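You operate a simulated robot arm through the tools that you are given. There is no shell and no other tool.

You run a simulated two-armed robot. Do the job below in one go: nothing can be reset, and whatever is moved stays where it is left.

## Task
Rewind the dished red roll on the white winder without a streak.
Fine: first wipe just the rollers that bear more dots than the chart lets that tape bear; leave the roll on the black post and the other rolls alone.

Only the result counts: the job must be done as asked and must still hold three seconds after the hand-in. Knocking over, shifting, dropping, spilling or breaking anything else fails it.

## Robot
Two 7-joint arms with fingered hands on one trunk that stands fixed in place. Base frame: the origin is at the foot of the trunk, x ahead of it, y to its left, z up; the work surface is at about z = 0.84. Lengths are in m, angles in degrees, forces in N, time in s.
The left shoulder is at [0.08, 0.241, 1.392], the right one opposite. Each reaches about 1.128 m from its shoulder. Payload 4.9 kg a hand.
Tool frame (each hand has its own): the origin (TCP) lies between the finger pads and is the grasp point; the fingertips stand 0.032 m ahead of it; z points along the fingers, y is the line along which they close. The gripper opens to 0.2 m; its body begins 0.089 m behind the TCP. The gripper is a hand of 4 fingers: y runs from the thumb to the fingers, the wrist lies at [0, 0, -0.267] in the tool frame.
Orientation is told as [roll, pitch, yaw] about the base's x, y, z axes, in that order, counted from this pose: with the fingers straight down and closing along the base's y, the tool's x points along the base's -x, its y along +y and its z along -z.

## Interface
- The arms move only by the tool nudge_tool. It takes "left_plan", "right_plan" or both (then of equal length, played together; a hand with none holds still); each is a list of rows, each a list of 6 numbers: the shift along the base's x, y, z in m, then the turn, a rotation vector about the base's x, y, z in degrees. In form: [[dx, dy, dz, wx, wy, wz], ...]. A call has 1 to 20 rows; each row shifts and turns the commanded pose from where the row before left it. Each row takes 0.2 s and may step no farther than 0.05 m and 8.6 degrees from the row before; otherwise, the whole call is refused. A pose out of reach is approached as far as the arm can. The call stops where the force on the tool passes 40 N (or 10 N more than at its start, if that is more) or the arm is blocked; 0.2 s more then pass. In this call time passes only in rows, and 0.2 s behind the last. It gives the time, the measured TCP pose, the force on the tool (base axes), the opening and the grip force at its end, in the units of the frame above (readings bear some noise), with the torque about the TCP (base axes, N m) and any sound that the robot's microphone picked up.
- Cameras (640 x 400 px; columns grow to the right, rows downward): "scene" is now at [0.1152, -0.0135, 1.5632]; the picture's right is [-0.14, -0.99, -0.00], its down [-0.60, 0.09, -0.79] and it looks along [0.79, -0.11, -0.61] (base axes); focal length 214 px, centre (320, 200). "left" rides on the left gripper at [-0.069, -0.069, -0.116] in its tool frame; the picture's right is [0.71, -0.71, 0.00], its down [0.54, 0.54, -0.64] and it looks along [0.45, 0.45, 0.77] (tool axes); focal length 226 px, centre (320, 200). "right" rides on the right gripper at [0.069, -0.069, -0.116] in its tool frame; the picture's right is [0.71, 0.71, 0.00], its down [-0.54, 0.54, -0.64] and it looks along [-0.46, 0.45, 0.77] (tool axes); focal length 226 px, centre (320, 200). There is no depth. A picture from a camera that has moved, and an enlarged one, comes with that camera's place and axes in the base frame and with its lens.
- capture(camera): a new picture of that camera. It takes no simulated time.
- move_column(by): slides the trunk up (or, below 0, down) by that many m; the arms and the scene camera ride with it, the base frame stays. It gives what a move gives, with no picture.
- curl_fingers(finger1, finger2, finger3, thumb_bend, hand): sets how far each is bent, from 0 (flat) to 100 (curled in); at 30 the hand is open as for a grip, at 70 the pads meet at the TCP. One left out holds its place. A second passes; each finger stops where it meets its share of the squeeze, and holds until it gets a number again. It is the only way to open and close the hand. It gives what a move gives, with no picture; readings hold the bend of each and the force on the fingers (four entries, about 0 where the hand has none), thumb and palm.
- aim_head(pan, tilt): turns the head with the scene camera to pan (to the left, within 86 degrees either way) and tilt (down, from -29 to 69), counted from straight ahead of the robot. It gives what a move gives.
- enlarge(camera, box): a new picture of the part [left, top, right, bottom] of that camera's present view, enlarged. It takes no simulated time.
- job_done(): hands the job in; it is judged then, once.

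Nothing tells you positions but the pictures and the camera data. Unless the task says otherwise, let go and move clear before handing in.

The tools are called after ">>>" by a JSON object that holds its "api" and its "payload". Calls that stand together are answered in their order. nudge_tool: Moves the arms, as the interface text tells. Its arguments: {"type":"object","properties":{"left_plan":{"type":"array","items":{"type":"array","items":{"type":"number"}}},"right_plan":{"type":"array","items":{"type":"array","items":{"type":"number"}}}},"required":[]} The other tools are called the same way: move_column (by) moves the trunk up or down; curl_fingers (finger1, finger2, finger3, thumb_bend, hand) moves the fingers one by one; aim_head (pan, tilt) turns the head that bears the scene camera; capture (camera) takes a picture; enlarge (camera, box) takes an enlarged picture of a part of a camera's view; job_done () hands the job in.

At the start:

```text
time_s: 0.0
left_tcp_pos: [0.655, 0.1738, 1.4415]
left_orientation: [0.0, 0.0, 0.0]
left_contact_force: [-0.1, 0.5, -0.6]
left_ft_torque: [-0.01, 0.0, 0.01]
left_finger_gap: 0.1999
left_grasp_force: 0.2
left_shape: jaw
left_bend: [30.0, 30.0, 30.0, 30.0]
left_finger forces: [0.1, 0.1, 0.0, 0.0, 0.1, 0.0]
right_tcp_pos: [0.704, -0.3802, 1.4489]
right_orientation: [0.0, 0.1, 0.0]
right_contact_force: [1.2, 0.5, -0.6]
right_ft_torque: [-0.03, 0.0, -0.01]
right_finger_gap: 0.1999
right_grasp_force: 0.1
right_shape: jaw
right_bend: [30.0, 30.0, 30.0, 30.0]
right_finger forces: [0.0, 0.0, 0.0, 0.1, 0.1, 0.0]
trunk travel left (down, up): [-0.3, 0.54]
head pan, tilt (commanded): [-8.1, 37.5]
```

scene: 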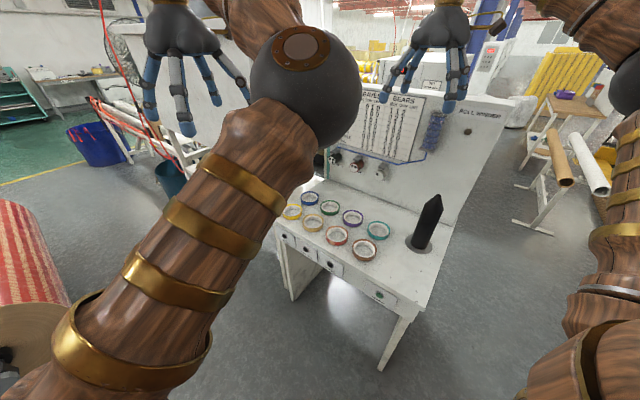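
right: 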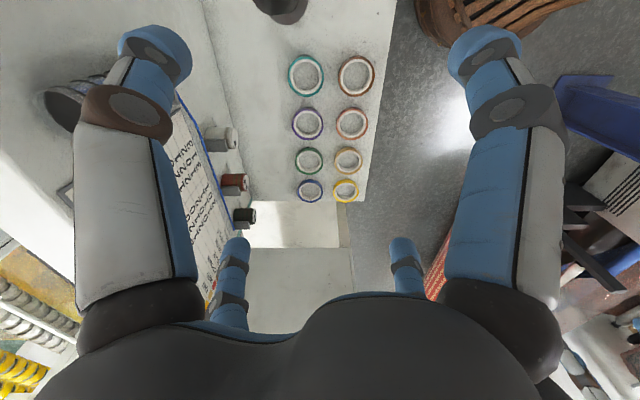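
left: 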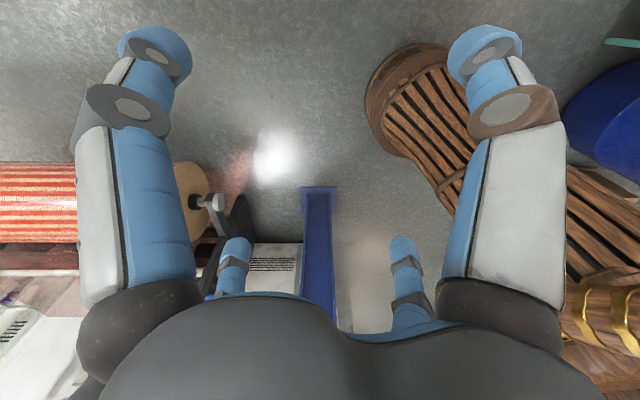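

I see a white bench with tape rolls, a black cone post, a panel with a chart, and some rollers on the panel's lower edge; my left arm blocks part of the view. First I look closer at every part before moving anything.

>>> {"api": "enlarge", "payload": {"camera": "scene", "box": [260, 70, 520, 310]}}

>>> {"api": "enlarge", "payload": {"camera": "scene", "box": [330, 80, 450, 170]}}

>>> {"api": "enlarge", "payload": {"camera": "right", "box": [180, 20, 400, 260]}}

```text
1.67 times, centred on (390, 190) of scene
camera zoom: at [0.1152, -0.0135, 1.5632], right [-0.14, -0.99, 0.0], down [-0.6, 0.09, -0.79], along [0.79, -0.11, -0.61], focal length 358 px, centre (203, 217)
```

zoom: 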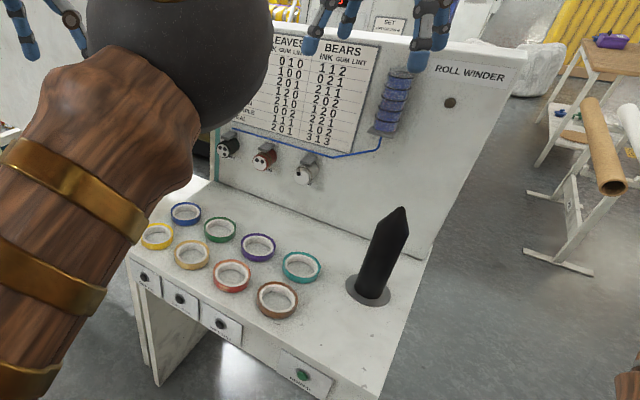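

```text
4.44 times, centred on (390, 125) of scene
camera zoom: at [0.1152, -0.0135, 1.5632], right [-0.14, -0.99, 0.0], down [-0.6, 0.09, -0.79], along [0.79, -0.11, -0.61], focal length 953 px, centre (9, 533)
```

zoom: 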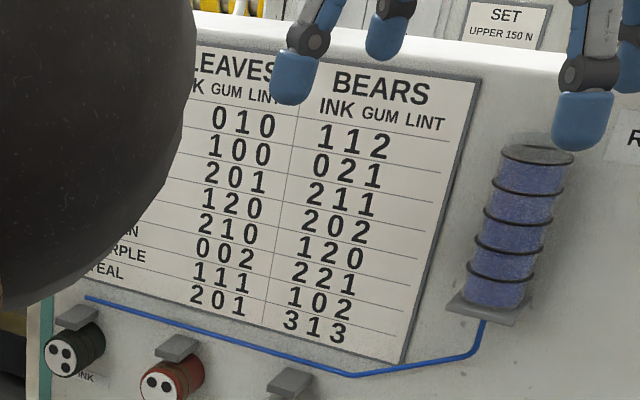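

```text
1.67 times, centred on (290, 140) of right
camera zoom: at [0.6349, -0.4483, 1.5634], right [-0.71, 0.71, 0.0], down [0.54, 0.54, 0.64], along [0.46, 0.45, -0.77], focal length 377 px, centre (370, 300)
```

zoom: 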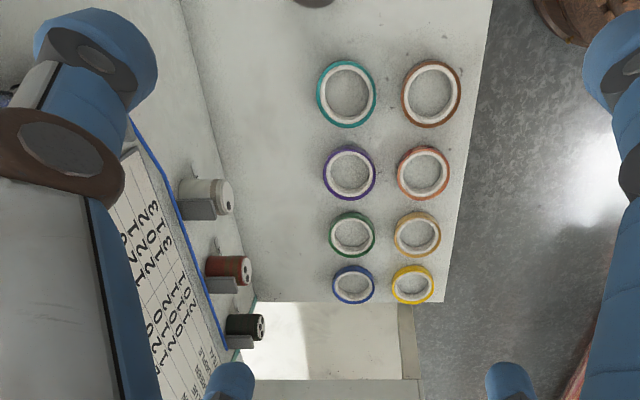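

The left arm hides the chart and the left part of the bench. I will swing the left hand away to the left, in free air, and then look again.

>>> {"api": "nudge_tool", "payload": {"left_plan": [[0, 0.05, 0, 0, 0, 0], [0, 0.05, 0, 0, 0, 0], [0, 0.05, 0, 0, 0, 0], [0, 0.05, 0, 0, 0, 0], [0, 0.05, 0, 0, 0, 0], [0, 0.05, 0, 0, 0, 0], [0, 0.05, 0, 0, 0, 0]]}}

>>> {"api": "capture", "payload": {"camera": "scene"}}

```text
time_s: 1.6
left_tcp_pos: [0.6552, 0.5257, 1.4413]
left_orientation: [-0.1, 0.0, 0.0]
left_contact_force: [0.5, -0.1, -0.4]
left_ft_torque: [-0.04, 0.01, -0.02]
left_finger_gap: 0.2
left_grasp_force: 0.0
left_shape: jaw
left_bend: [30.0, 30.0, 30.0, 30.0]
left_finger forces: [0.0, 0.0, 0.0, 0.1, 0.0, 0.1]
right_tcp_pos: [0.7043, -0.3774, 1.4485]
right_orientation: [-0.1, 0.0, 0.0]
right_contact_force: [0.7, 1.2, 0.0]
right_ft_torque: [-0.05, -0.01, -0.04]
right_finger_gap: 0.1998
right_grasp_force: 0.1
right_shape: jaw
right_bend: [30.0, 30.0, 30.0, 30.0]
right_finger forces: [0.0, 0.1, 0.0, 0.0, 0.0, 0.1]
trunk travel left (down, up): [-0.3, 0.54]
head pan, tilt (commanded): [-8.1, 37.5]
```

```text
taken
camera scene: at [0.1152, -0.0097, 1.5633], right [-0.14, -0.99, 0.0], down [-0.6, 0.08, -0.79], along [0.79, -0.11, -0.61], focal length 214 px, centre (320, 200)
```

scene: 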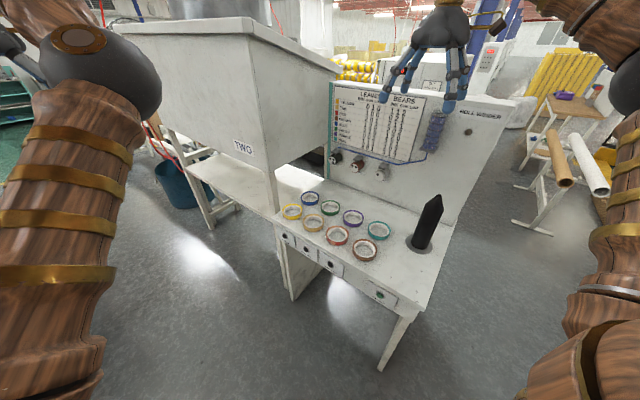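

>>> {"api": "enlarge", "payload": {"camera": "scene", "box": [320, 80, 450, 190]}}

>>> {"api": "enlarge", "payload": {"camera": "scene", "box": [330, 85, 390, 140]}}

>>> {"api": "enlarge", "payload": {"camera": "scene", "box": [320, 140, 400, 190]}}

>>> {"api": "enlarge", "payload": {"camera": "scene", "box": [270, 180, 400, 310]}}

>>> {"api": "enlarge", "payload": {"camera": "scene", "box": [270, 230, 400, 310]}}

>>> {"api": "enlarge", "payload": {"camera": "scene", "box": [180, 110, 320, 220]}}

```text
3.64 times, centred on (385, 135) of scene
camera zoom: at [0.1152, -0.0097, 1.5633], right [-0.14, -0.99, 0.0], down [-0.6, 0.08, -0.79], along [0.79, -0.11, -0.61], focal length 780 px, centre (84, 436)
```

zoom: 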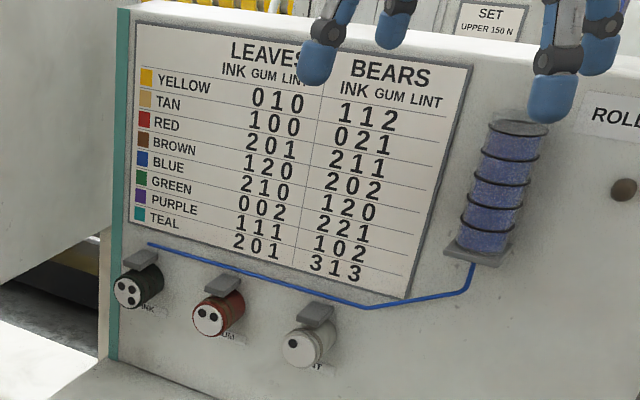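

```text
7.27 times, centred on (360, 112) of scene
camera zoom: at [0.1152, -0.0097, 1.5633], right [-0.14, -0.99, 0.0], down [-0.6, 0.08, -0.79], along [0.79, -0.11, -0.61], focal length 1560 px, centre (29, 836)
```

zoom: 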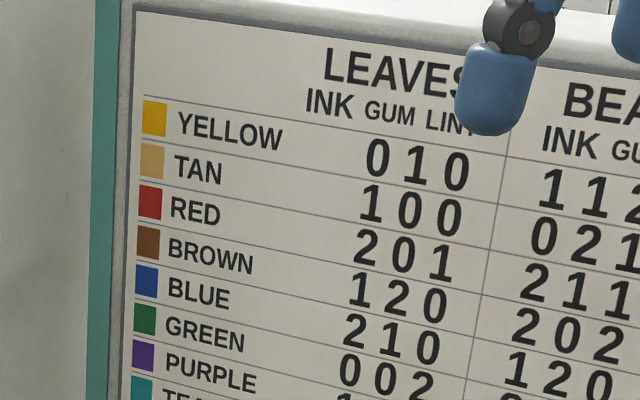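

```text
8.00 times, centred on (360, 165) of scene
camera zoom: at [0.1152, -0.0097, 1.5633], right [-0.14, -0.99, 0.0], down [-0.6, 0.08, -0.79], along [0.79, -0.11, -0.61], focal length 1716 px, centre (0, 480)
```

zoom: 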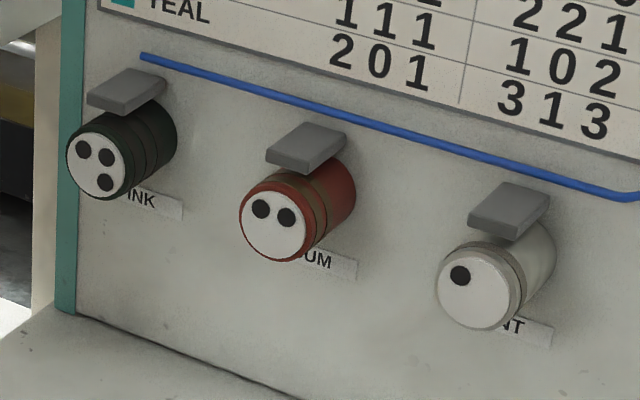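

```text
3.08 times, centred on (335, 245) of scene
camera zoom: at [0.1152, -0.0097, 1.5633], right [-0.14, -0.99, 0.0], down [-0.6, 0.08, -0.79], along [0.79, -0.11, -0.61], focal length 660 px, centre (274, 62)
```

zoom: 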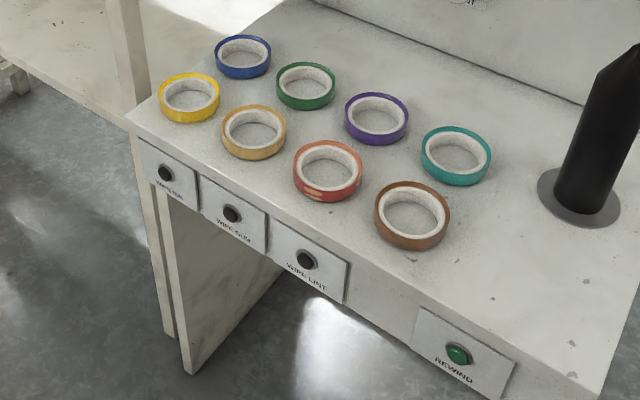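

```text
4.92 times, centred on (335, 270) of scene
camera zoom: at [0.1152, -0.0097, 1.5633], right [-0.14, -0.99, 0.0], down [-0.6, 0.08, -0.79], along [0.79, -0.11, -0.61], focal length 1056 px, centre (246, -145)
```

zoom: 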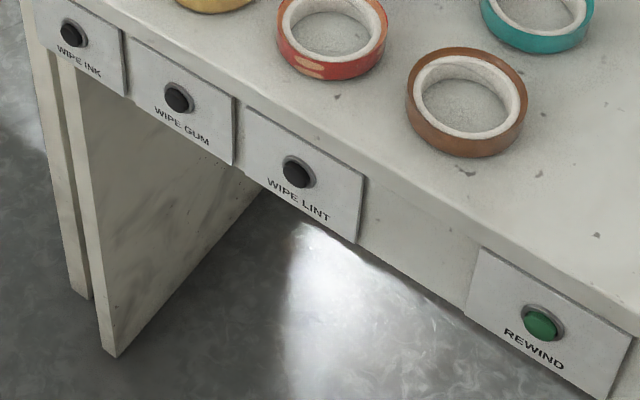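

```text
3.64 times, centred on (250, 165) of scene
camera zoom: at [0.1152, -0.0097, 1.5633], right [-0.14, -0.99, 0.0], down [-0.6, 0.08, -0.79], along [0.79, -0.11, -0.61], focal length 780 px, centre (574, 327)
```

zoom: 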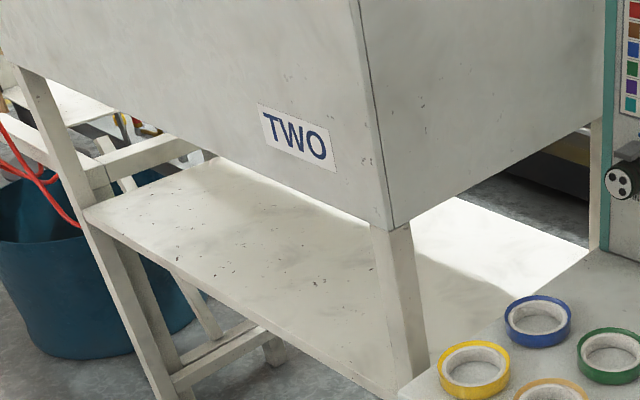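

The chart says red leaves 2-0-1 and bears ink 2, gum 1, lint 1; the rollers show ink 3, gum 2, lint 1, so I expect to wipe ink and gum only. Next I zoom in to confirm the chart, the dots, the roll, the post and the buttons.

>>> {"api": "enlarge", "payload": {"camera": "scene", "box": [370, 85, 430, 165]}}

>>> {"api": "enlarge", "payload": {"camera": "scene", "box": [315, 215, 365, 255]}}

>>> {"api": "enlarge", "payload": {"camera": "scene", "box": [390, 185, 460, 255]}}

>>> {"api": "enlarge", "payload": {"camera": "scene", "box": [272, 220, 352, 280]}}

>>> {"api": "enlarge", "payload": {"camera": "scene", "box": [360, 270, 420, 315]}}

>>> {"api": "enlarge", "payload": {"camera": "scene", "box": [380, 60, 520, 160]}}

```text
5.00 times, centred on (400, 125) of scene
camera zoom: at [0.1152, -0.0097, 1.5633], right [-0.14, -0.99, 0.0], down [-0.6, 0.08, -0.79], along [0.79, -0.11, -0.61], focal length 1072 px, centre (-80, 575)
```

zoom: 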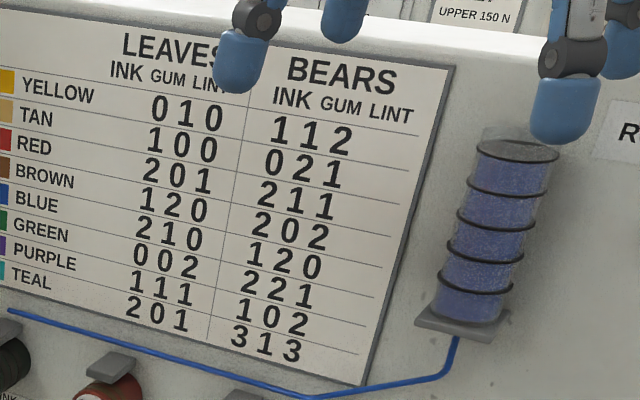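

```text
10.00 times, centred on (340, 235) of scene
camera zoom: at [0.1152, -0.0097, 1.5633], right [-0.14, -0.99, 0.0], down [-0.6, 0.08, -0.79], along [0.79, -0.11, -0.61], focal length 2145 px, centre (120, -150)
```

zoom: 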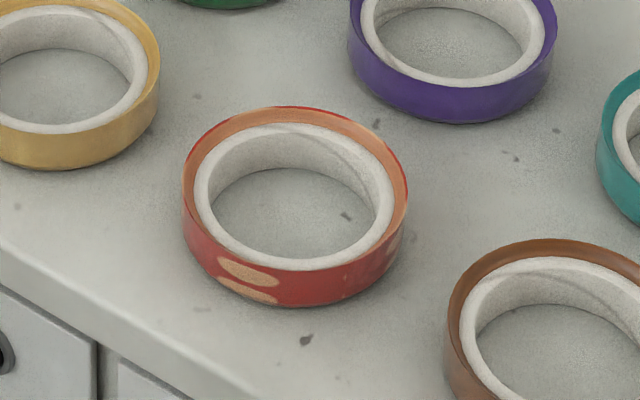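

```text
5.71 times, centred on (425, 220) of scene
camera zoom: at [0.1152, -0.0097, 1.5633], right [-0.14, -0.99, 0.0], down [-0.6, 0.08, -0.79], along [0.79, -0.11, -0.61], focal length 1226 px, centre (-280, 86)
```

zoom: 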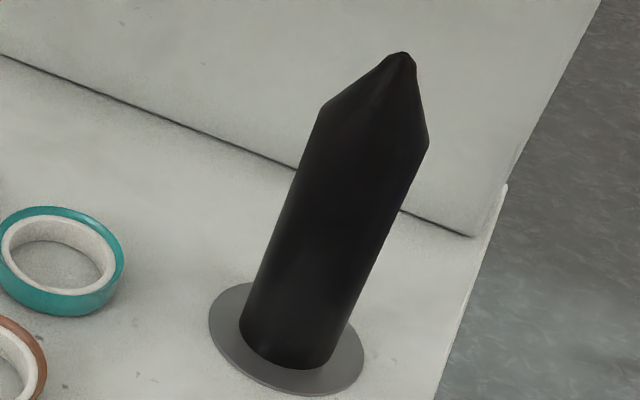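

```text
6.67 times, centred on (312, 250) of scene
camera zoom: at [0.1152, -0.0097, 1.5633], right [-0.14, -0.99, 0.0], down [-0.6, 0.08, -0.79], along [0.79, -0.11, -0.61], focal length 1430 px, centre (373, -133)
```

zoom: 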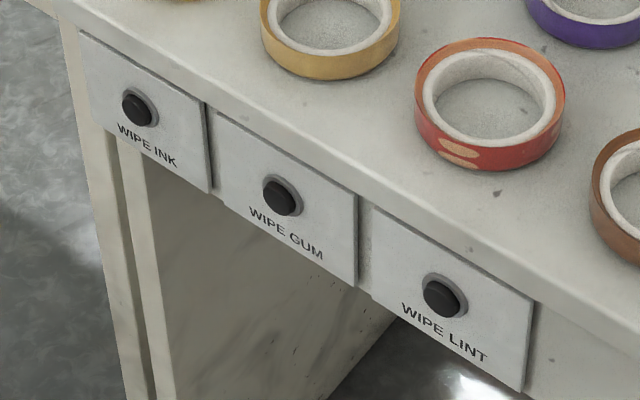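

```text
8.89 times, centred on (390, 292) of scene
camera zoom: at [0.1152, -0.0097, 1.5633], right [-0.14, -0.99, 0.0], down [-0.6, 0.08, -0.79], along [0.79, -0.11, -0.61], focal length 1906 px, centre (-302, -622)
```

zoom: 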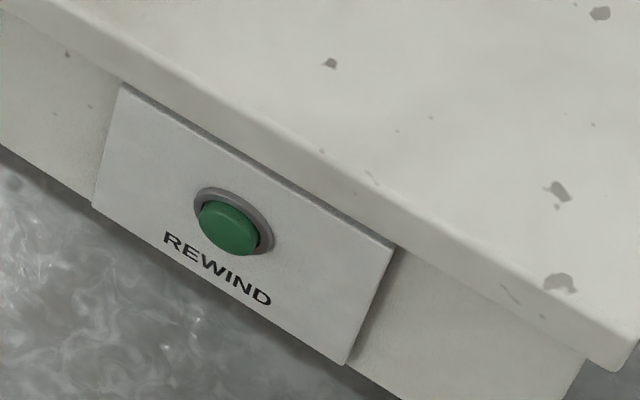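

```text
4.00 times, centred on (450, 110) of scene
camera zoom: at [0.1152, -0.0097, 1.5633], right [-0.14, -0.99, 0.0], down [-0.6, 0.08, -0.79], along [0.79, -0.11, -0.61], focal length 858 px, centre (-200, 560)
```

zoom: 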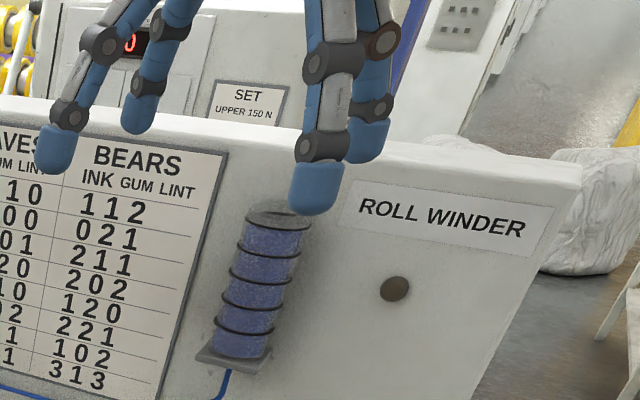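

Red bears 2-1-1, rollers hold 3-2-1: wipe ink and gum, not lint. The button face runs at 45° (buttons roughly at ink (0.85, 0.06), gum (0.755, -0.04), lint (0.66, -0.13), rewind (0.50, -0.29), z≈0.785), so I turn the left hand to point horizontally into the front face, standing well off.

>>> {"api": "nudge_tool", "payload": {"left_plan": [[0, -0.022, -0.041, -5.303, -5.303, 0], [0, -0.022, -0.041, -5.303, -5.303, 0], [0, -0.022, -0.041, -5.303, -5.303, 0], [0, -0.022, -0.041, -5.303, -5.303, 0], [0, -0.022, -0.041, -5.303, -5.303, 0], [0, -0.022, -0.041, -5.303, -5.303, 0], [0, -0.022, -0.041, -5.303, -5.303, 0], [0, -0.022, -0.041, -5.303, -5.303, 0], [0, -0.022, -0.041, -5.303, -5.303, 0], [0, -0.022, -0.041, -5.303, -5.303, 0], [0, -0.022, -0.041, -5.303, -5.303, 0], [0, -0.022, -0.041, -5.303, -5.303, 0]]}}

>>> {"api": "capture", "payload": {"camera": "scene"}}

>>> {"api": "capture", "payload": {"camera": "left"}}

```text
time_s: 4.2
left_tcp_pos: [0.7029, 0.2655, 0.9686]
left_orientation: [-86.1, -44.9, 42.2]
left_contact_force: [0.2, 0.8, 1.0]
left_ft_torque: [-0.01, -0.02, -0.05]
left_finger_gap: 0.1997
left_grasp_force: 0.1
left_shape: jaw
left_bend: [30.0, 30.0, 30.0, 30.0]
left_finger forces: [0.0, 0.0, 0.1, 0.1, 0.0, 0.0]
left hand out of reach, approached as far as the arm can: row 12
right_tcp_pos: [0.7058, -0.3806, 1.4466]
right_orientation: [0.1, 0.1, 0.0]
right_contact_force: [0.3, -0.6, -0.2]
right_ft_torque: [0.06, 0.07, 0.02]
right_finger_gap: 0.2
right_grasp_force: 0.0
right_shape: jaw
right_bend: [30.0, 30.0, 30.0, 30.0]
right_finger forces: [0.1, 0.1, 0.0, 0.1, 0.1, 0.1]
trunk travel left (down, up): [-0.3, 0.54]
head pan, tilt (commanded): [-8.1, 37.5]
```

```text
taken
camera scene: at [0.1171, -0.015, 1.5631], right [-0.14, -0.99, 0.0], down [-0.6, 0.09, -0.79], along [0.78, -0.11, -0.61], focal length 214 px, centre (320, 200)
```

scene: 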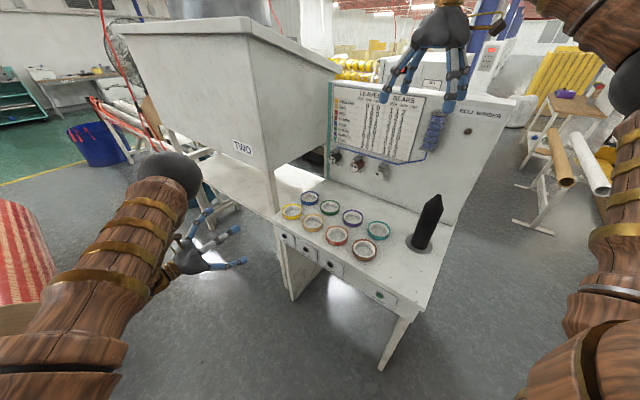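

```text
taken
camera left: at [0.624, 0.3429, 1.0716], right [-0.71, -0.71, 0.0], down [-0.48, 0.48, -0.73], along [0.52, -0.52, -0.68], focal length 226 px, centre (320, 200)
```

left: 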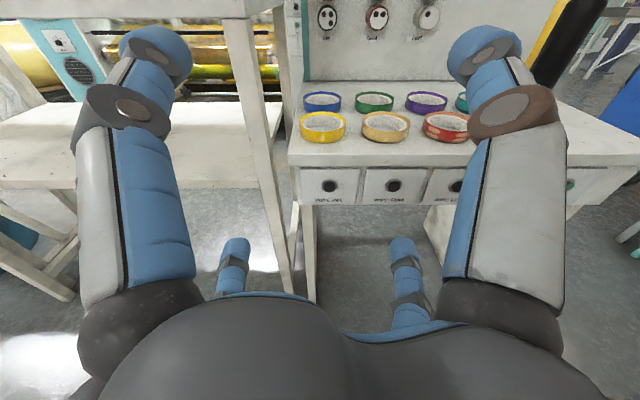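

The left hand now points into the front face (about 4° short of level) and the left camera sees the buttons below the rolls. I test how the fingers fold, in free air, to make a poking finger.

>>> {"api": "curl_fingers", "payload": {"hand": "left", "finger1": 100, "finger2": 70, "finger3": 100, "thumb_bend": 100}}

>>> {"api": "capture", "payload": {"camera": "left"}}

>>> {"api": "enlarge", "payload": {"camera": "scene", "box": [130, 190, 290, 310]}}

```text
time_s: 5.2
left_tcp_pos: [0.7026, 0.2661, 0.9698]
left_orientation: [-86.0, -44.9, 42.1]
left_contact_force: [0.0, -0.2, -0.3]
left_ft_torque: [-0.02, 0.0, -0.01]
left_finger_gap: 0.0
left_grasp_force: 0.1
left_shape: fingers
left_bend: [88.0, 67.0, 88.0, 88.0]
left_finger forces: [0.0, 0.1, 0.1, 0.0, 0.0, 0.1]
right_tcp_pos: [0.704, -0.379, 1.4477]
right_orientation: [0.0, 0.0, 0.0]
right_contact_force: [-0.1, 0.4, -0.4]
right_ft_torque: [-0.02, 0.01, 0.01]
right_finger_gap: 0.1997
right_grasp_force: 0.0
right_shape: jaw
right_bend: [30.0, 30.0, 30.0, 30.0]
right_finger forces: [0.0, 0.0, 0.0, 0.0, 0.1, 0.1]
trunk travel left (down, up): [-0.3, 0.54]
head pan, tilt (commanded): [-8.1, 37.5]
```

```text
taken
camera left: at [0.6227, 0.344, 1.072], right [-0.71, -0.71, 0.0], down [-0.48, 0.48, -0.73], along [0.52, -0.52, -0.68], focal length 226 px, centre (320, 200)
```

left: 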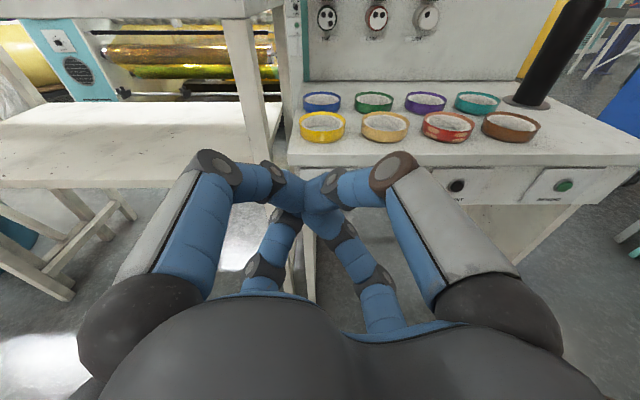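

```text
3.33 times, centred on (210, 250) of scene
camera zoom: at [0.1151, -0.013, 1.5633], right [-0.14, -0.99, 0.0], down [-0.6, 0.09, -0.79], along [0.79, -0.11, -0.61], focal length 715 px, centre (687, 33)
```

zoom: 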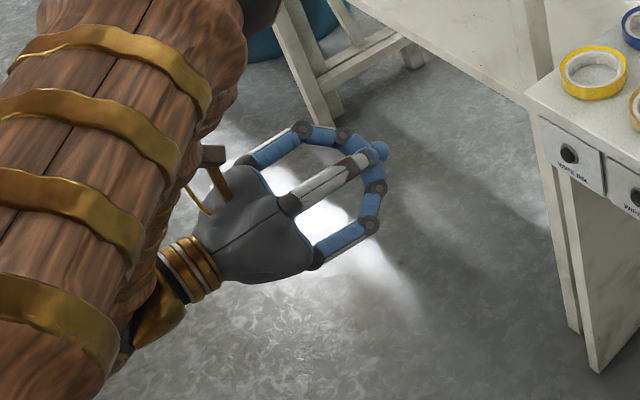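

The four fingers sit radially, and with the others curled in, one finger stays foremost as a poker. I zoom in to find where that tip is and to measure the buttons from this second viewpoint.

>>> {"api": "enlarge", "payload": {"camera": "left", "box": [220, 130, 420, 280]}}

>>> {"api": "enlarge", "payload": {"camera": "left", "box": [280, 90, 640, 280]}}

>>> {"api": "enlarge", "payload": {"camera": "scene", "box": [180, 215, 240, 265]}}

```text
2.67 times, centred on (320, 205) of left
camera zoom: at [0.6227, 0.344, 1.072], right [-0.71, -0.71, 0.0], down [-0.48, 0.48, -0.73], along [0.52, -0.52, -0.68], focal length 603 px, centre (320, 187)
```

zoom: 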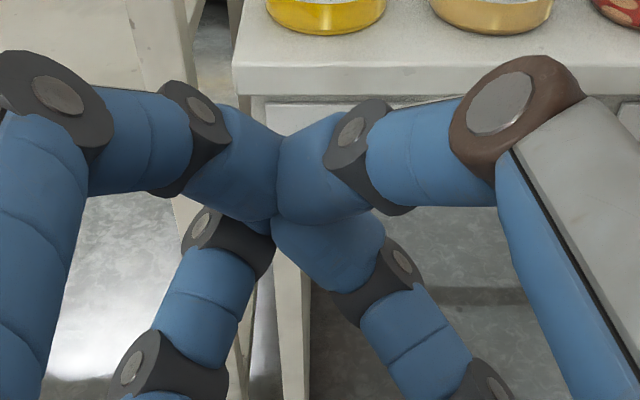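

```text
1.78 times, centred on (460, 185) of left
camera zoom: at [0.6227, 0.344, 1.072], right [-0.71, -0.71, 0.0], down [-0.48, 0.48, -0.73], along [0.52, -0.52, -0.68], focal length 402 px, centre (71, 227)
```

zoom: 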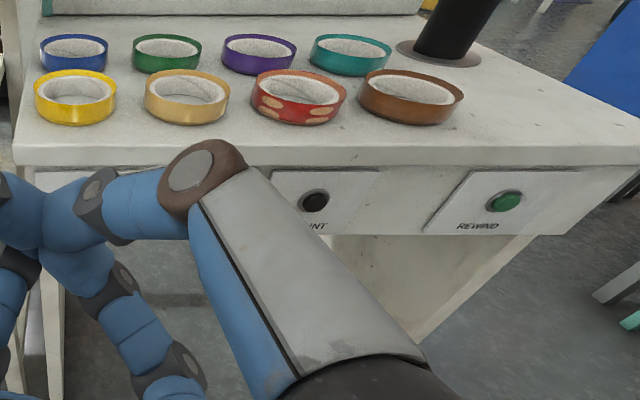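

```text
8.00 times, centred on (210, 240) of scene
camera zoom: at [0.1151, -0.013, 1.5633], right [-0.14, -0.99, 0.0], down [-0.6, 0.09, -0.79], along [0.79, -0.11, -0.61], focal length 1716 px, centre (1200, -120)
```

zoom: 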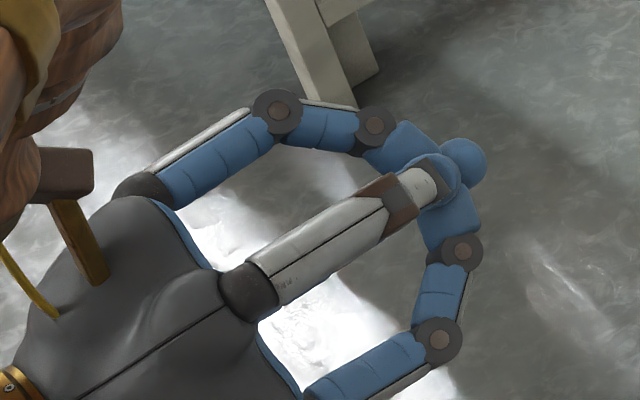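

Triangulating from both cameras puts the button caps at z≈0.76: ink (0.880, 0.061), gum (0.780, -0.038), lint (0.682, -0.137), rewind (0.515, -0.303); the red roll centre is about (0.758, -0.179), top z≈0.866. I bring the poking left hand to about 0.1 m in front of WIPE INK.

>>> {"api": "nudge_tool", "payload": {"left_plan": [[0.0257, -0.0217, -0.0315, 0, 0, 0], [0.0257, -0.0217, -0.0315, 0, 0, 0], [0.0257, -0.0217, -0.0315, 0, 0, 0], [0.0257, -0.0217, -0.0315, 0, 0, 0], [0.0257, -0.0217, -0.0315, 0, 0, 0], [0.0257, -0.0217, -0.0315, 0, 0, 0]]}}

>>> {"api": "capture", "payload": {"camera": "left"}}

>>> {"api": "capture", "payload": {"camera": "scene"}}

```text
time_s: 6.6
left_tcp_pos: [0.8593, 0.1369, 0.7792]
left_orientation: [-89.9, -44.8, 45.1]
left_contact_force: [0.6, 0.3, -0.5]
left_ft_torque: [0.03, 0.0, -0.01]
left_finger_gap: 0.0002
left_grasp_force: 0.0
left_shape: fingers
left_bend: [94.0, 67.0, 94.0, 93.0]
left_finger forces: [0.1, 0.0, 0.0, 0.1, 0.1, 0.1]
left hand out of reach, approached as far as the arm can: row 1
right_tcp_pos: [0.7039, -0.379, 1.4483]
right_orientation: [-0.1, 0.0, 0.0]
right_contact_force: [0.5, -0.1, 0.0]
right_ft_torque: [-0.03, 0.01, -0.01]
right_finger_gap: 0.2002
right_grasp_force: 0.1
right_shape: jaw
right_bend: [30.0, 30.0, 30.0, 30.0]
right_finger forces: [0.0, 0.0, 0.0, 0.1, 0.1, 0.0]
trunk travel left (down, up): [-0.3, 0.54]
head pan, tilt (commanded): [-8.1, 37.5]
```

```text
taken
camera left: at [0.7775, 0.2183, 0.875], right [-0.71, -0.71, 0.0], down [-0.46, 0.45, -0.77], along [0.54, -0.54, -0.64], focal length 226 px, centre (320, 200)
```

left: 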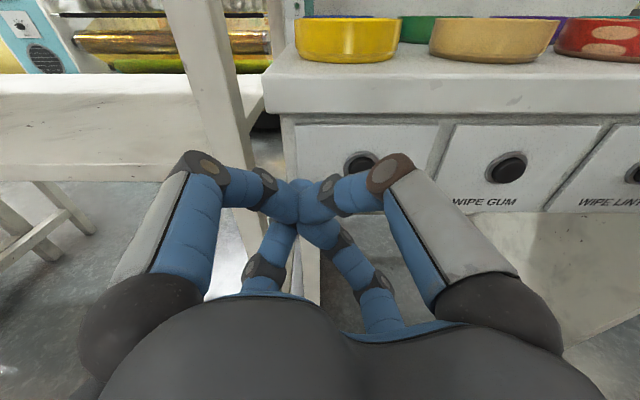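

```text
taken
camera scene: at [0.116, -0.0131, 1.5633], right [-0.14, -0.99, 0.0], down [-0.6, 0.09, -0.79], along [0.78, -0.11, -0.61], focal length 214 px, centre (320, 200)
```

scene: 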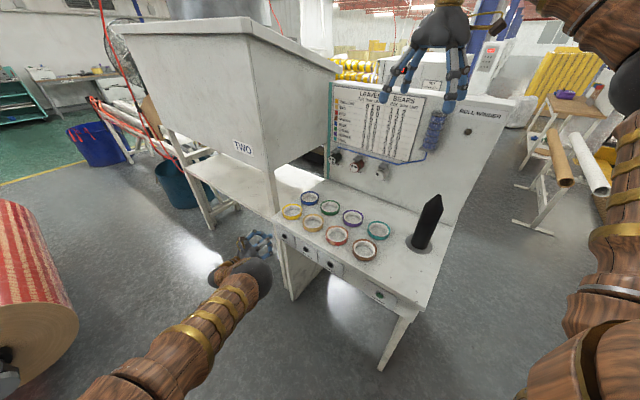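

The hand is level now (tool axis along (0.707,-0.707,0)) at TCP (0.859, 0.137, 0.779), about 4 cm too far left and 2 cm too high for the ink button. I shift it sideways and down, staying off the button, and check.

>>> {"api": "nudge_tool", "payload": {"left_plan": [[-0.0138, -0.0138, -0.0095, 0, 0, 0], [-0.0138, -0.0138, -0.0095, 0, 0, 0]]}}

>>> {"api": "enlarge", "payload": {"camera": "left", "box": [220, 100, 420, 260]}}

>>> {"api": "enlarge", "payload": {"camera": "scene", "box": [230, 220, 330, 290]}}

```text
time_s: 7.2
left_tcp_pos: [0.8321, 0.1106, 0.7588]
left_orientation: [-89.9, -45.1, 45.0]
left_contact_force: [-0.3, -0.8, 1.2]
left_ft_torque: [0.02, 0.01, -0.01]
left_finger_gap: 0.0
left_grasp_force: 0.1
left_shape: fingers
left_bend: [94.0, 67.0, 94.0, 93.0]
left_finger forces: [0.0, 0.0, 0.1, 0.0, 0.0, 0.0]
right_tcp_pos: [0.7042, -0.3798, 1.4476]
right_orientation: [0.1, 0.0, 0.0]
right_contact_force: [0.2, 0.4, -0.9]
right_ft_torque: [-0.02, -0.02, -0.02]
right_finger_gap: 0.2001
right_grasp_force: 0.1
right_shape: jaw
right_bend: [30.0, 30.0, 30.0, 30.0]
right_finger forces: [0.1, 0.0, 0.0, 0.1, 0.0, 0.0]
trunk travel left (down, up): [-0.3, 0.54]
head pan, tilt (commanded): [-8.1, 37.5]
```

```text
2.50 times, centred on (320, 180) of left
camera zoom: at [0.7488, 0.1913, 0.8559], right [-0.71, -0.71, 0.0], down [-0.45, 0.46, -0.77], along [0.54, -0.54, -0.64], focal length 565 px, centre (320, 250)
```

zoom: 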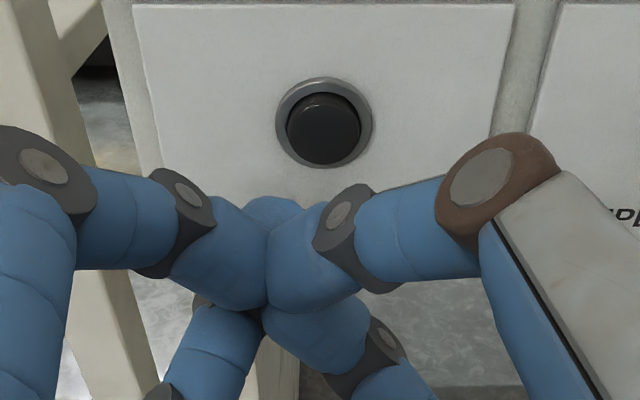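

```text
5.71 times, centred on (280, 255) of scene
camera zoom: at [0.1151, -0.0139, 1.5633], right [-0.14, -0.99, 0.0], down [-0.6, 0.09, -0.79], along [0.79, -0.11, -0.61], focal length 1226 px, centre (549, -114)
```

zoom: 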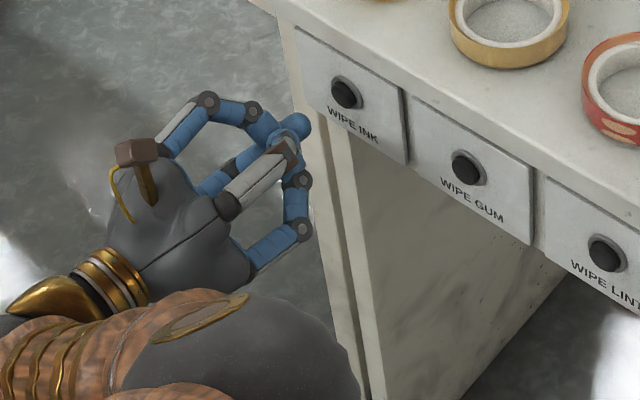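

The poking fingertip sits about 1 cm left and slightly below the tool axis, so I correct for that and move to just short of the ink button.

>>> {"api": "nudge_tool", "payload": {"left_plan": [[-0.0088, -0.0088, 0.007, 0, 0, 0], [0.0085, -0.0085, 0, 0, 0, 0], [0.0085, -0.0085, 0, 0, 0, 0]]}}

>>> {"api": "enlarge", "payload": {"camera": "left", "box": [220, 100, 420, 260]}}

>>> {"api": "enlarge", "payload": {"camera": "scene", "box": [250, 215, 330, 275]}}

```text
time_s: 8.0
left_tcp_pos: [0.8412, 0.083, 0.7666]
left_orientation: [-89.8, -45.0, 44.9]
left_contact_force: [0.1, 0.1, 0.1]
left_ft_torque: [0.0, -0.01, -0.02]
left_finger_gap: 0.0
left_grasp_force: 0.1
left_shape: fingers
left_bend: [94.0, 67.0, 94.0, 93.0]
left_finger forces: [0.0, 0.0, 0.0, 0.0, 0.1, 0.1]
right_tcp_pos: [0.7032, -0.3792, 1.4483]
right_orientation: [0.0, 0.0, 0.0]
right_contact_force: [0.1, 0.1, 1.0]
right_ft_torque: [0.01, 0.01, 0.0]
right_finger_gap: 0.2
right_grasp_force: 0.0
right_shape: jaw
right_bend: [30.0, 30.0, 30.0, 30.0]
right_finger forces: [0.1, 0.0, 0.0, 0.1, 0.0, 0.0]
trunk travel left (down, up): [-0.3, 0.54]
head pan, tilt (commanded): [-8.1, 37.5]
```

```text
2.50 times, centred on (320, 180) of left
camera zoom: at [0.7579, 0.1631, 0.8631], right [-0.71, -0.71, 0.0], down [-0.46, 0.46, -0.76], along [0.54, -0.54, -0.64], focal length 565 px, centre (320, 250)
```

zoom: 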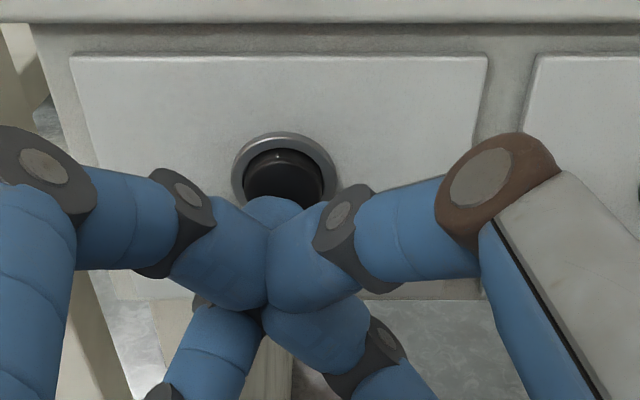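

```text
6.67 times, centred on (290, 245) of scene
camera zoom: at [0.1154, -0.0135, 1.5632], right [-0.14, -0.99, 0.0], down [-0.6, 0.09, -0.79], along [0.79, -0.11, -0.61], focal length 1430 px, centre (520, -100)
```

zoom: 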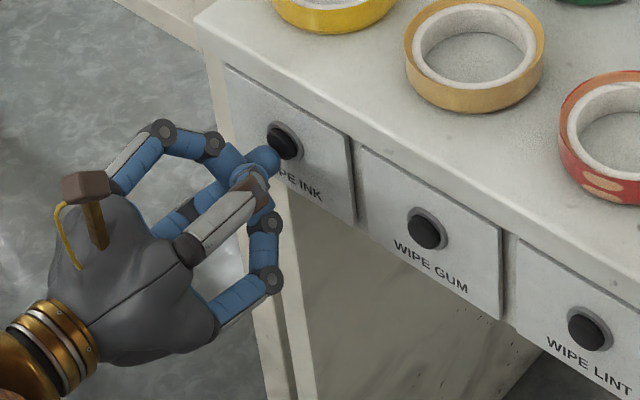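

Tip and ink button are lined up with about 1 cm to go. I now press in small steps and watch force and sound.

>>> {"api": "nudge_tool", "payload": {"left_plan": [[0.00212, -0.00212, 0, 0, 0, 0], [0.00212, -0.00212, 0, 0, 0, 0], [0.00212, -0.00212, 0, 0, 0, 0], [0.00212, -0.00212, 0, 0, 0, 0]]}}

>>> {"api": "enlarge", "payload": {"camera": "left", "box": [220, 100, 420, 260]}}

>>> {"api": "enlarge", "payload": {"camera": "scene", "box": [320, 90, 450, 190]}}

```text
time_s: 9.0
left_tcp_pos: [0.848, 0.0772, 0.765]
left_orientation: [-89.8, -45.0, 45.1]
left_contact_force: [-12.2, 17.7, -4.2]
left_ft_torque: [0.29, 0.29, 0.36]
left_finger_gap: 0.0
left_grasp_force: 13.5
left_shape: fingers
left_bend: [94.0, 67.0, 94.0, 94.0]
left_finger forces: [0.0, 27.6, 0.1, 0.0, 0.1, 0.0]
right_tcp_pos: [0.7031, -0.3777, 1.4496]
right_orientation: [-0.1, -0.1, 0.0]
right_contact_force: [0.2, -0.6, 0.4]
right_ft_torque: [-0.02, -0.02, 0.0]
right_finger_gap: 0.2001
right_grasp_force: 0.1
right_shape: jaw
right_bend: [30.0, 30.0, 30.0, 30.0]
right_finger forces: [0.1, 0.0, 0.0, 0.0, 0.1, 0.1]
trunk travel left (down, up): [-0.3, 0.54]
head pan, tilt (commanded): [-8.1, 37.5]
heard: click
```

```text
2.50 times, centred on (320, 180) of left
camera zoom: at [0.7645, 0.1575, 0.8622], right [-0.7, -0.71, 0.0], down [-0.46, 0.45, -0.76], along [0.54, -0.54, -0.65], focal length 565 px, centre (320, 250)
```

zoom: 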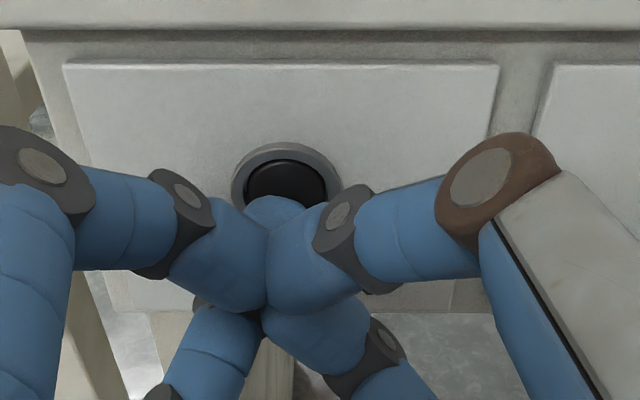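

```text
4.00 times, centred on (385, 140) of scene
camera zoom: at [0.1142, -0.0108, 1.5632], right [-0.14, -0.99, 0.0], down [-0.6, 0.08, -0.79], along [0.79, -0.11, -0.61], focal length 858 px, centre (60, 440)
```

zoom: 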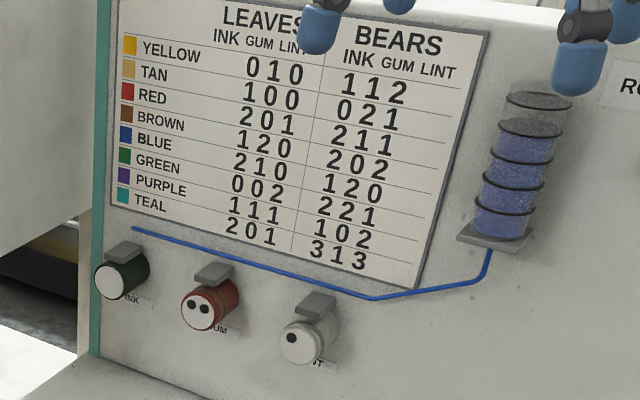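

Click heard; the ink roller now shows no dots and the vial dropped one mark. I back off and slide along the face to WIPE GUM.

>>> {"api": "nudge_tool", "payload": {"left_plan": [[-0.0141, 0.0141, 0.001, 0, 0, 0], [-0.0141, 0.0141, 0, 0, 0, 0], [-0.0332, -0.0332, 0, 0, 0, 0], [-0.0332, -0.0332, 0, 0, 0, 0], [-0.0332, -0.0332, 0, 0, 0, 0], [0.0071, -0.0071, 0, 0, 0, 0]]}}

>>> {"api": "enlarge", "payload": {"camera": "left", "box": [220, 100, 420, 260]}}

>>> {"api": "enlarge", "payload": {"camera": "scene", "box": [265, 225, 355, 290]}}

```text
time_s: 10.4
left_tcp_pos: [0.731, -0.0037, 0.7683]
left_orientation: [-89.8, -45.0, 45.1]
left_contact_force: [-0.3, -0.4, -0.1]
left_ft_torque: [-0.01, 0.01, -0.02]
left_finger_gap: 0.0
left_grasp_force: 0.1
left_shape: fingers
left_bend: [94.0, 67.0, 94.0, 94.0]
left_finger forces: [0.0, 0.1, 0.0, 0.1, 0.0, 0.1]
right_tcp_pos: [0.7051, -0.3784, 1.4473]
right_orientation: [0.0, 0.0, -0.1]
right_contact_force: [-0.1, -0.4, 0.0]
right_ft_torque: [0.02, 0.03, 0.0]
right_finger_gap: 0.2
right_grasp_force: 0.1
right_shape: jaw
right_bend: [30.0, 30.0, 30.0, 30.0]
right_finger forces: [0.1, 0.0, 0.0, 0.0, 0.0, 0.1]
trunk travel left (down, up): [-0.3, 0.54]
head pan, tilt (commanded): [-8.1, 37.5]
```

```text
2.50 times, centred on (320, 180) of left
camera zoom: at [0.6487, 0.0764, 0.8663], right [-0.71, -0.71, 0.0], down [-0.46, 0.46, -0.76], along [0.54, -0.54, -0.64], focal length 565 px, centre (320, 250)
```

zoom: 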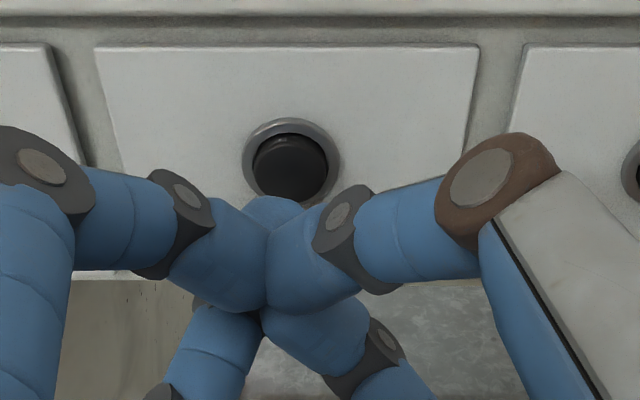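

```text
6.15 times, centred on (310, 258) of scene
camera zoom: at [0.1161, -0.0134, 1.5631], right [-0.14, -0.99, 0.0], down [-0.6, 0.09, -0.79], along [0.78, -0.11, -0.61], focal length 1320 px, centre (382, -154)
```

zoom: 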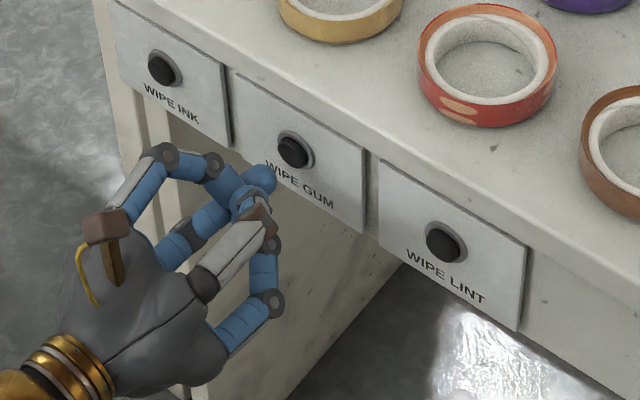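

Aligned with WIPE GUM, about 2 cm off. I advance and press the same way.

>>> {"api": "nudge_tool", "payload": {"left_plan": [[0.0092, -0.0092, -0.002, 0, 0, 0], [0.00212, -0.00212, 0, 0, 0, 0], [0.00212, -0.00212, 0, 0, 0, 0], [0.00212, -0.00212, 0, 0, 0, 0], [0.00212, -0.00212, 0, 0, 0, 0]]}}

>>> {"api": "enlarge", "payload": {"camera": "left", "box": [220, 100, 420, 260]}}

>>> {"api": "enlarge", "payload": {"camera": "scene", "box": [320, 90, 450, 190]}}

```text
time_s: 11.6
left_tcp_pos: [0.7447, -0.0204, 0.7651]
left_orientation: [-89.9, -45.0, 45.0]
left_contact_force: [-4.4, 5.7, -1.3]
left_ft_torque: [0.12, 0.1, 0.12]
left_finger_gap: 0.0
left_grasp_force: 5.6
left_shape: fingers
left_bend: [94.0, 67.0, 94.0, 94.0]
left_finger forces: [0.1, 10.4, 0.1, 0.0, 0.0, 0.2]
right_tcp_pos: [0.703, -0.3789, 1.4496]
right_orientation: [-0.1, 0.0, 0.0]
right_contact_force: [-0.1, -0.7, -0.5]
right_ft_torque: [0.0, 0.0, -0.01]
right_finger_gap: 0.1998
right_grasp_force: 0.1
right_shape: jaw
right_bend: [30.0, 30.0, 30.0, 30.0]
right_finger forces: [0.0, 0.0, 0.0, 0.0, 0.1, 0.0]
trunk travel left (down, up): [-0.3, 0.54]
head pan, tilt (commanded): [-8.1, 37.5]
heard: click
```

```text
2.50 times, centred on (320, 180) of left
camera zoom: at [0.6624, 0.06, 0.8622], right [-0.71, -0.71, 0.0], down [-0.46, 0.45, -0.76], along [0.54, -0.54, -0.64], focal length 565 px, centre (320, 250)
```

zoom: 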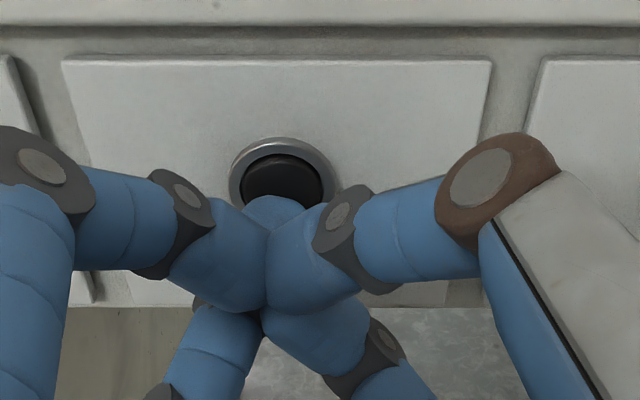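

```text
4.00 times, centred on (385, 140) of scene
camera zoom: at [0.1146, -0.0128, 1.5633], right [-0.14, -0.99, 0.0], down [-0.6, 0.09, -0.79], along [0.79, -0.11, -0.61], focal length 858 px, centre (60, 440)
```

zoom: 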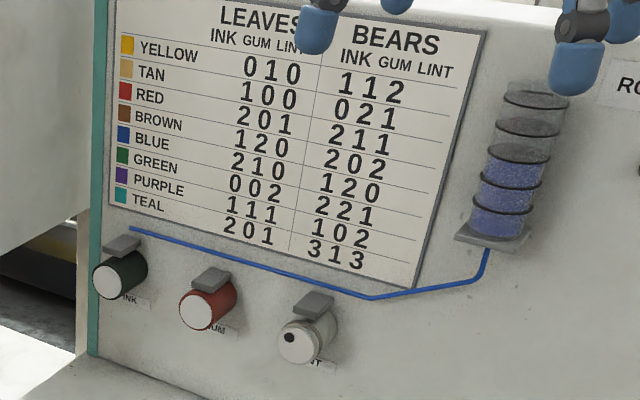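

Both clicks worked: rollers now read ink 0, gum 0, lint 1, which red may bear, so lint stays untouched. Now I back the left hand away from the face and bring the right hand above the red roll (about (0.758, -0.18)), still well above it, to look.

>>> {"api": "nudge_tool", "payload": {"left_plan": [[-0.0332, 0.0332, 0, 0, 0, 0], [-0.0332, 0.0332, 0, 0, 0, 0], [-0.0332, 0.0332, 0, 0, 0, 0], [0, 0, 0, 0, 0, 0], [0, 0, 0, 0, 0, 0], [0, 0, 0, 0, 0, 0], [0, 0, 0, 0, 0, 0], [0, 0, 0, 0, 0, 0], [0, 0, 0, 0, 0, 0], [0, 0, 0, 0, 0, 0]], "right_plan": [[0.0054, 0.0199, -0.0398, 0, 0, 0], [0.0054, 0.0199, -0.0398, 0, 0, 0], [0.0054, 0.0199, -0.0398, 0, 0, 0], [0.0054, 0.0199, -0.0398, 0, 0, 0], [0.0054, 0.0199, -0.0398, 0, 0, 0], [0.0054, 0.0199, -0.0398, 0, 0, 0], [0.0054, 0.0199, -0.0398, 0, 0, 0], [0.0054, 0.0199, -0.0398, 0, 0, 0], [0.0054, 0.0199, -0.0398, 0, 0, 0], [0.0054, 0.0199, -0.0398, 0, 0, 0]]}}

>>> {"api": "capture", "payload": {"camera": "right"}}

>>> {"api": "capture", "payload": {"camera": "scene"}}

>>> {"api": "capture", "payload": {"camera": "left"}}

```text
time_s: 13.8
left_tcp_pos: [0.6473, 0.0713, 0.766]
left_orientation: [-90.0, -45.1, 44.9]
left_contact_force: [-0.7, 0.2, 0.4]
left_ft_torque: [-0.01, -0.03, 0.01]
left_finger_gap: 0.0
left_grasp_force: 0.0
left_shape: fingers
left_bend: [94.0, 67.0, 94.0, 94.0]
left_finger forces: [0.0, 0.0, 0.0, 0.0, 0.0, 0.0]
right_tcp_pos: [0.7595, -0.1784, 1.0477]
right_orientation: [0.1, 0.0, -0.1]
right_contact_force: [1.1, 0.4, -0.5]
right_ft_torque: [0.01, 0.04, 0.01]
right_finger_gap: 0.2001
right_grasp_force: 0.1
right_shape: jaw
right_bend: [30.0, 30.0, 30.0, 30.0]
right_finger forces: [0.0, 0.0, 0.1, 0.1, 0.0, 0.0]
trunk travel left (down, up): [-0.3, 0.54]
head pan, tilt (commanded): [-8.1, 37.5]
```

```text
taken
camera right: at [0.69, -0.2478, 1.1626], right [-0.71, 0.71, 0.0], down [0.54, 0.54, 0.64], along [0.46, 0.45, -0.77], focal length 226 px, centre (320, 200)
```

right: 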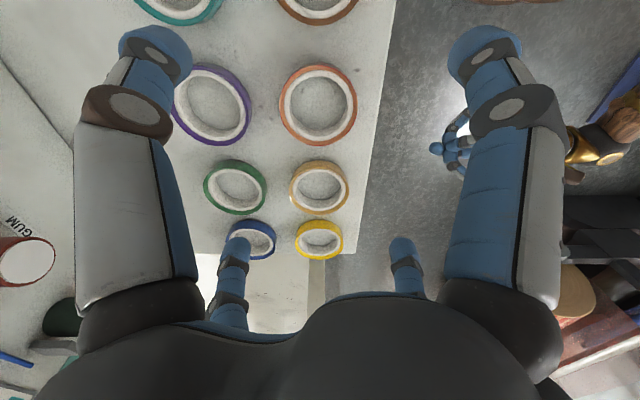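

```text
taken
camera scene: at [0.1166, -0.013, 1.5632], right [-0.14, -0.99, 0.0], down [-0.6, 0.09, -0.79], along [0.78, -0.11, -0.61], focal length 214 px, centre (320, 200)
```

scene: 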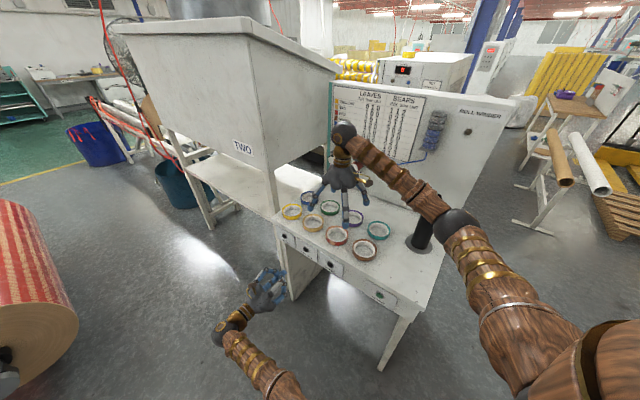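

```text
taken
camera left: at [0.5643, 0.1533, 0.8633], right [-0.71, -0.71, 0.0], down [-0.46, 0.46, -0.76], along [0.54, -0.54, -0.64], focal length 226 px, centre (320, 200)
```

left: 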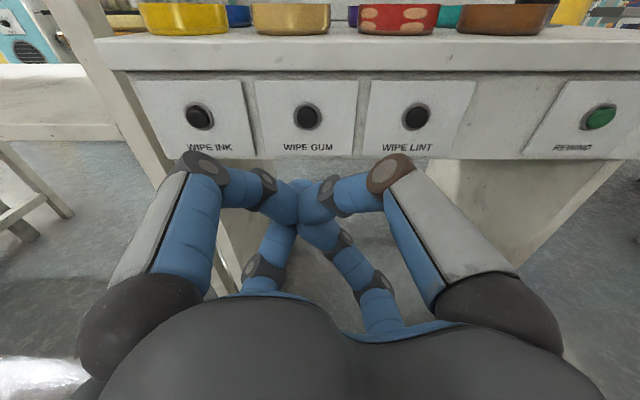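

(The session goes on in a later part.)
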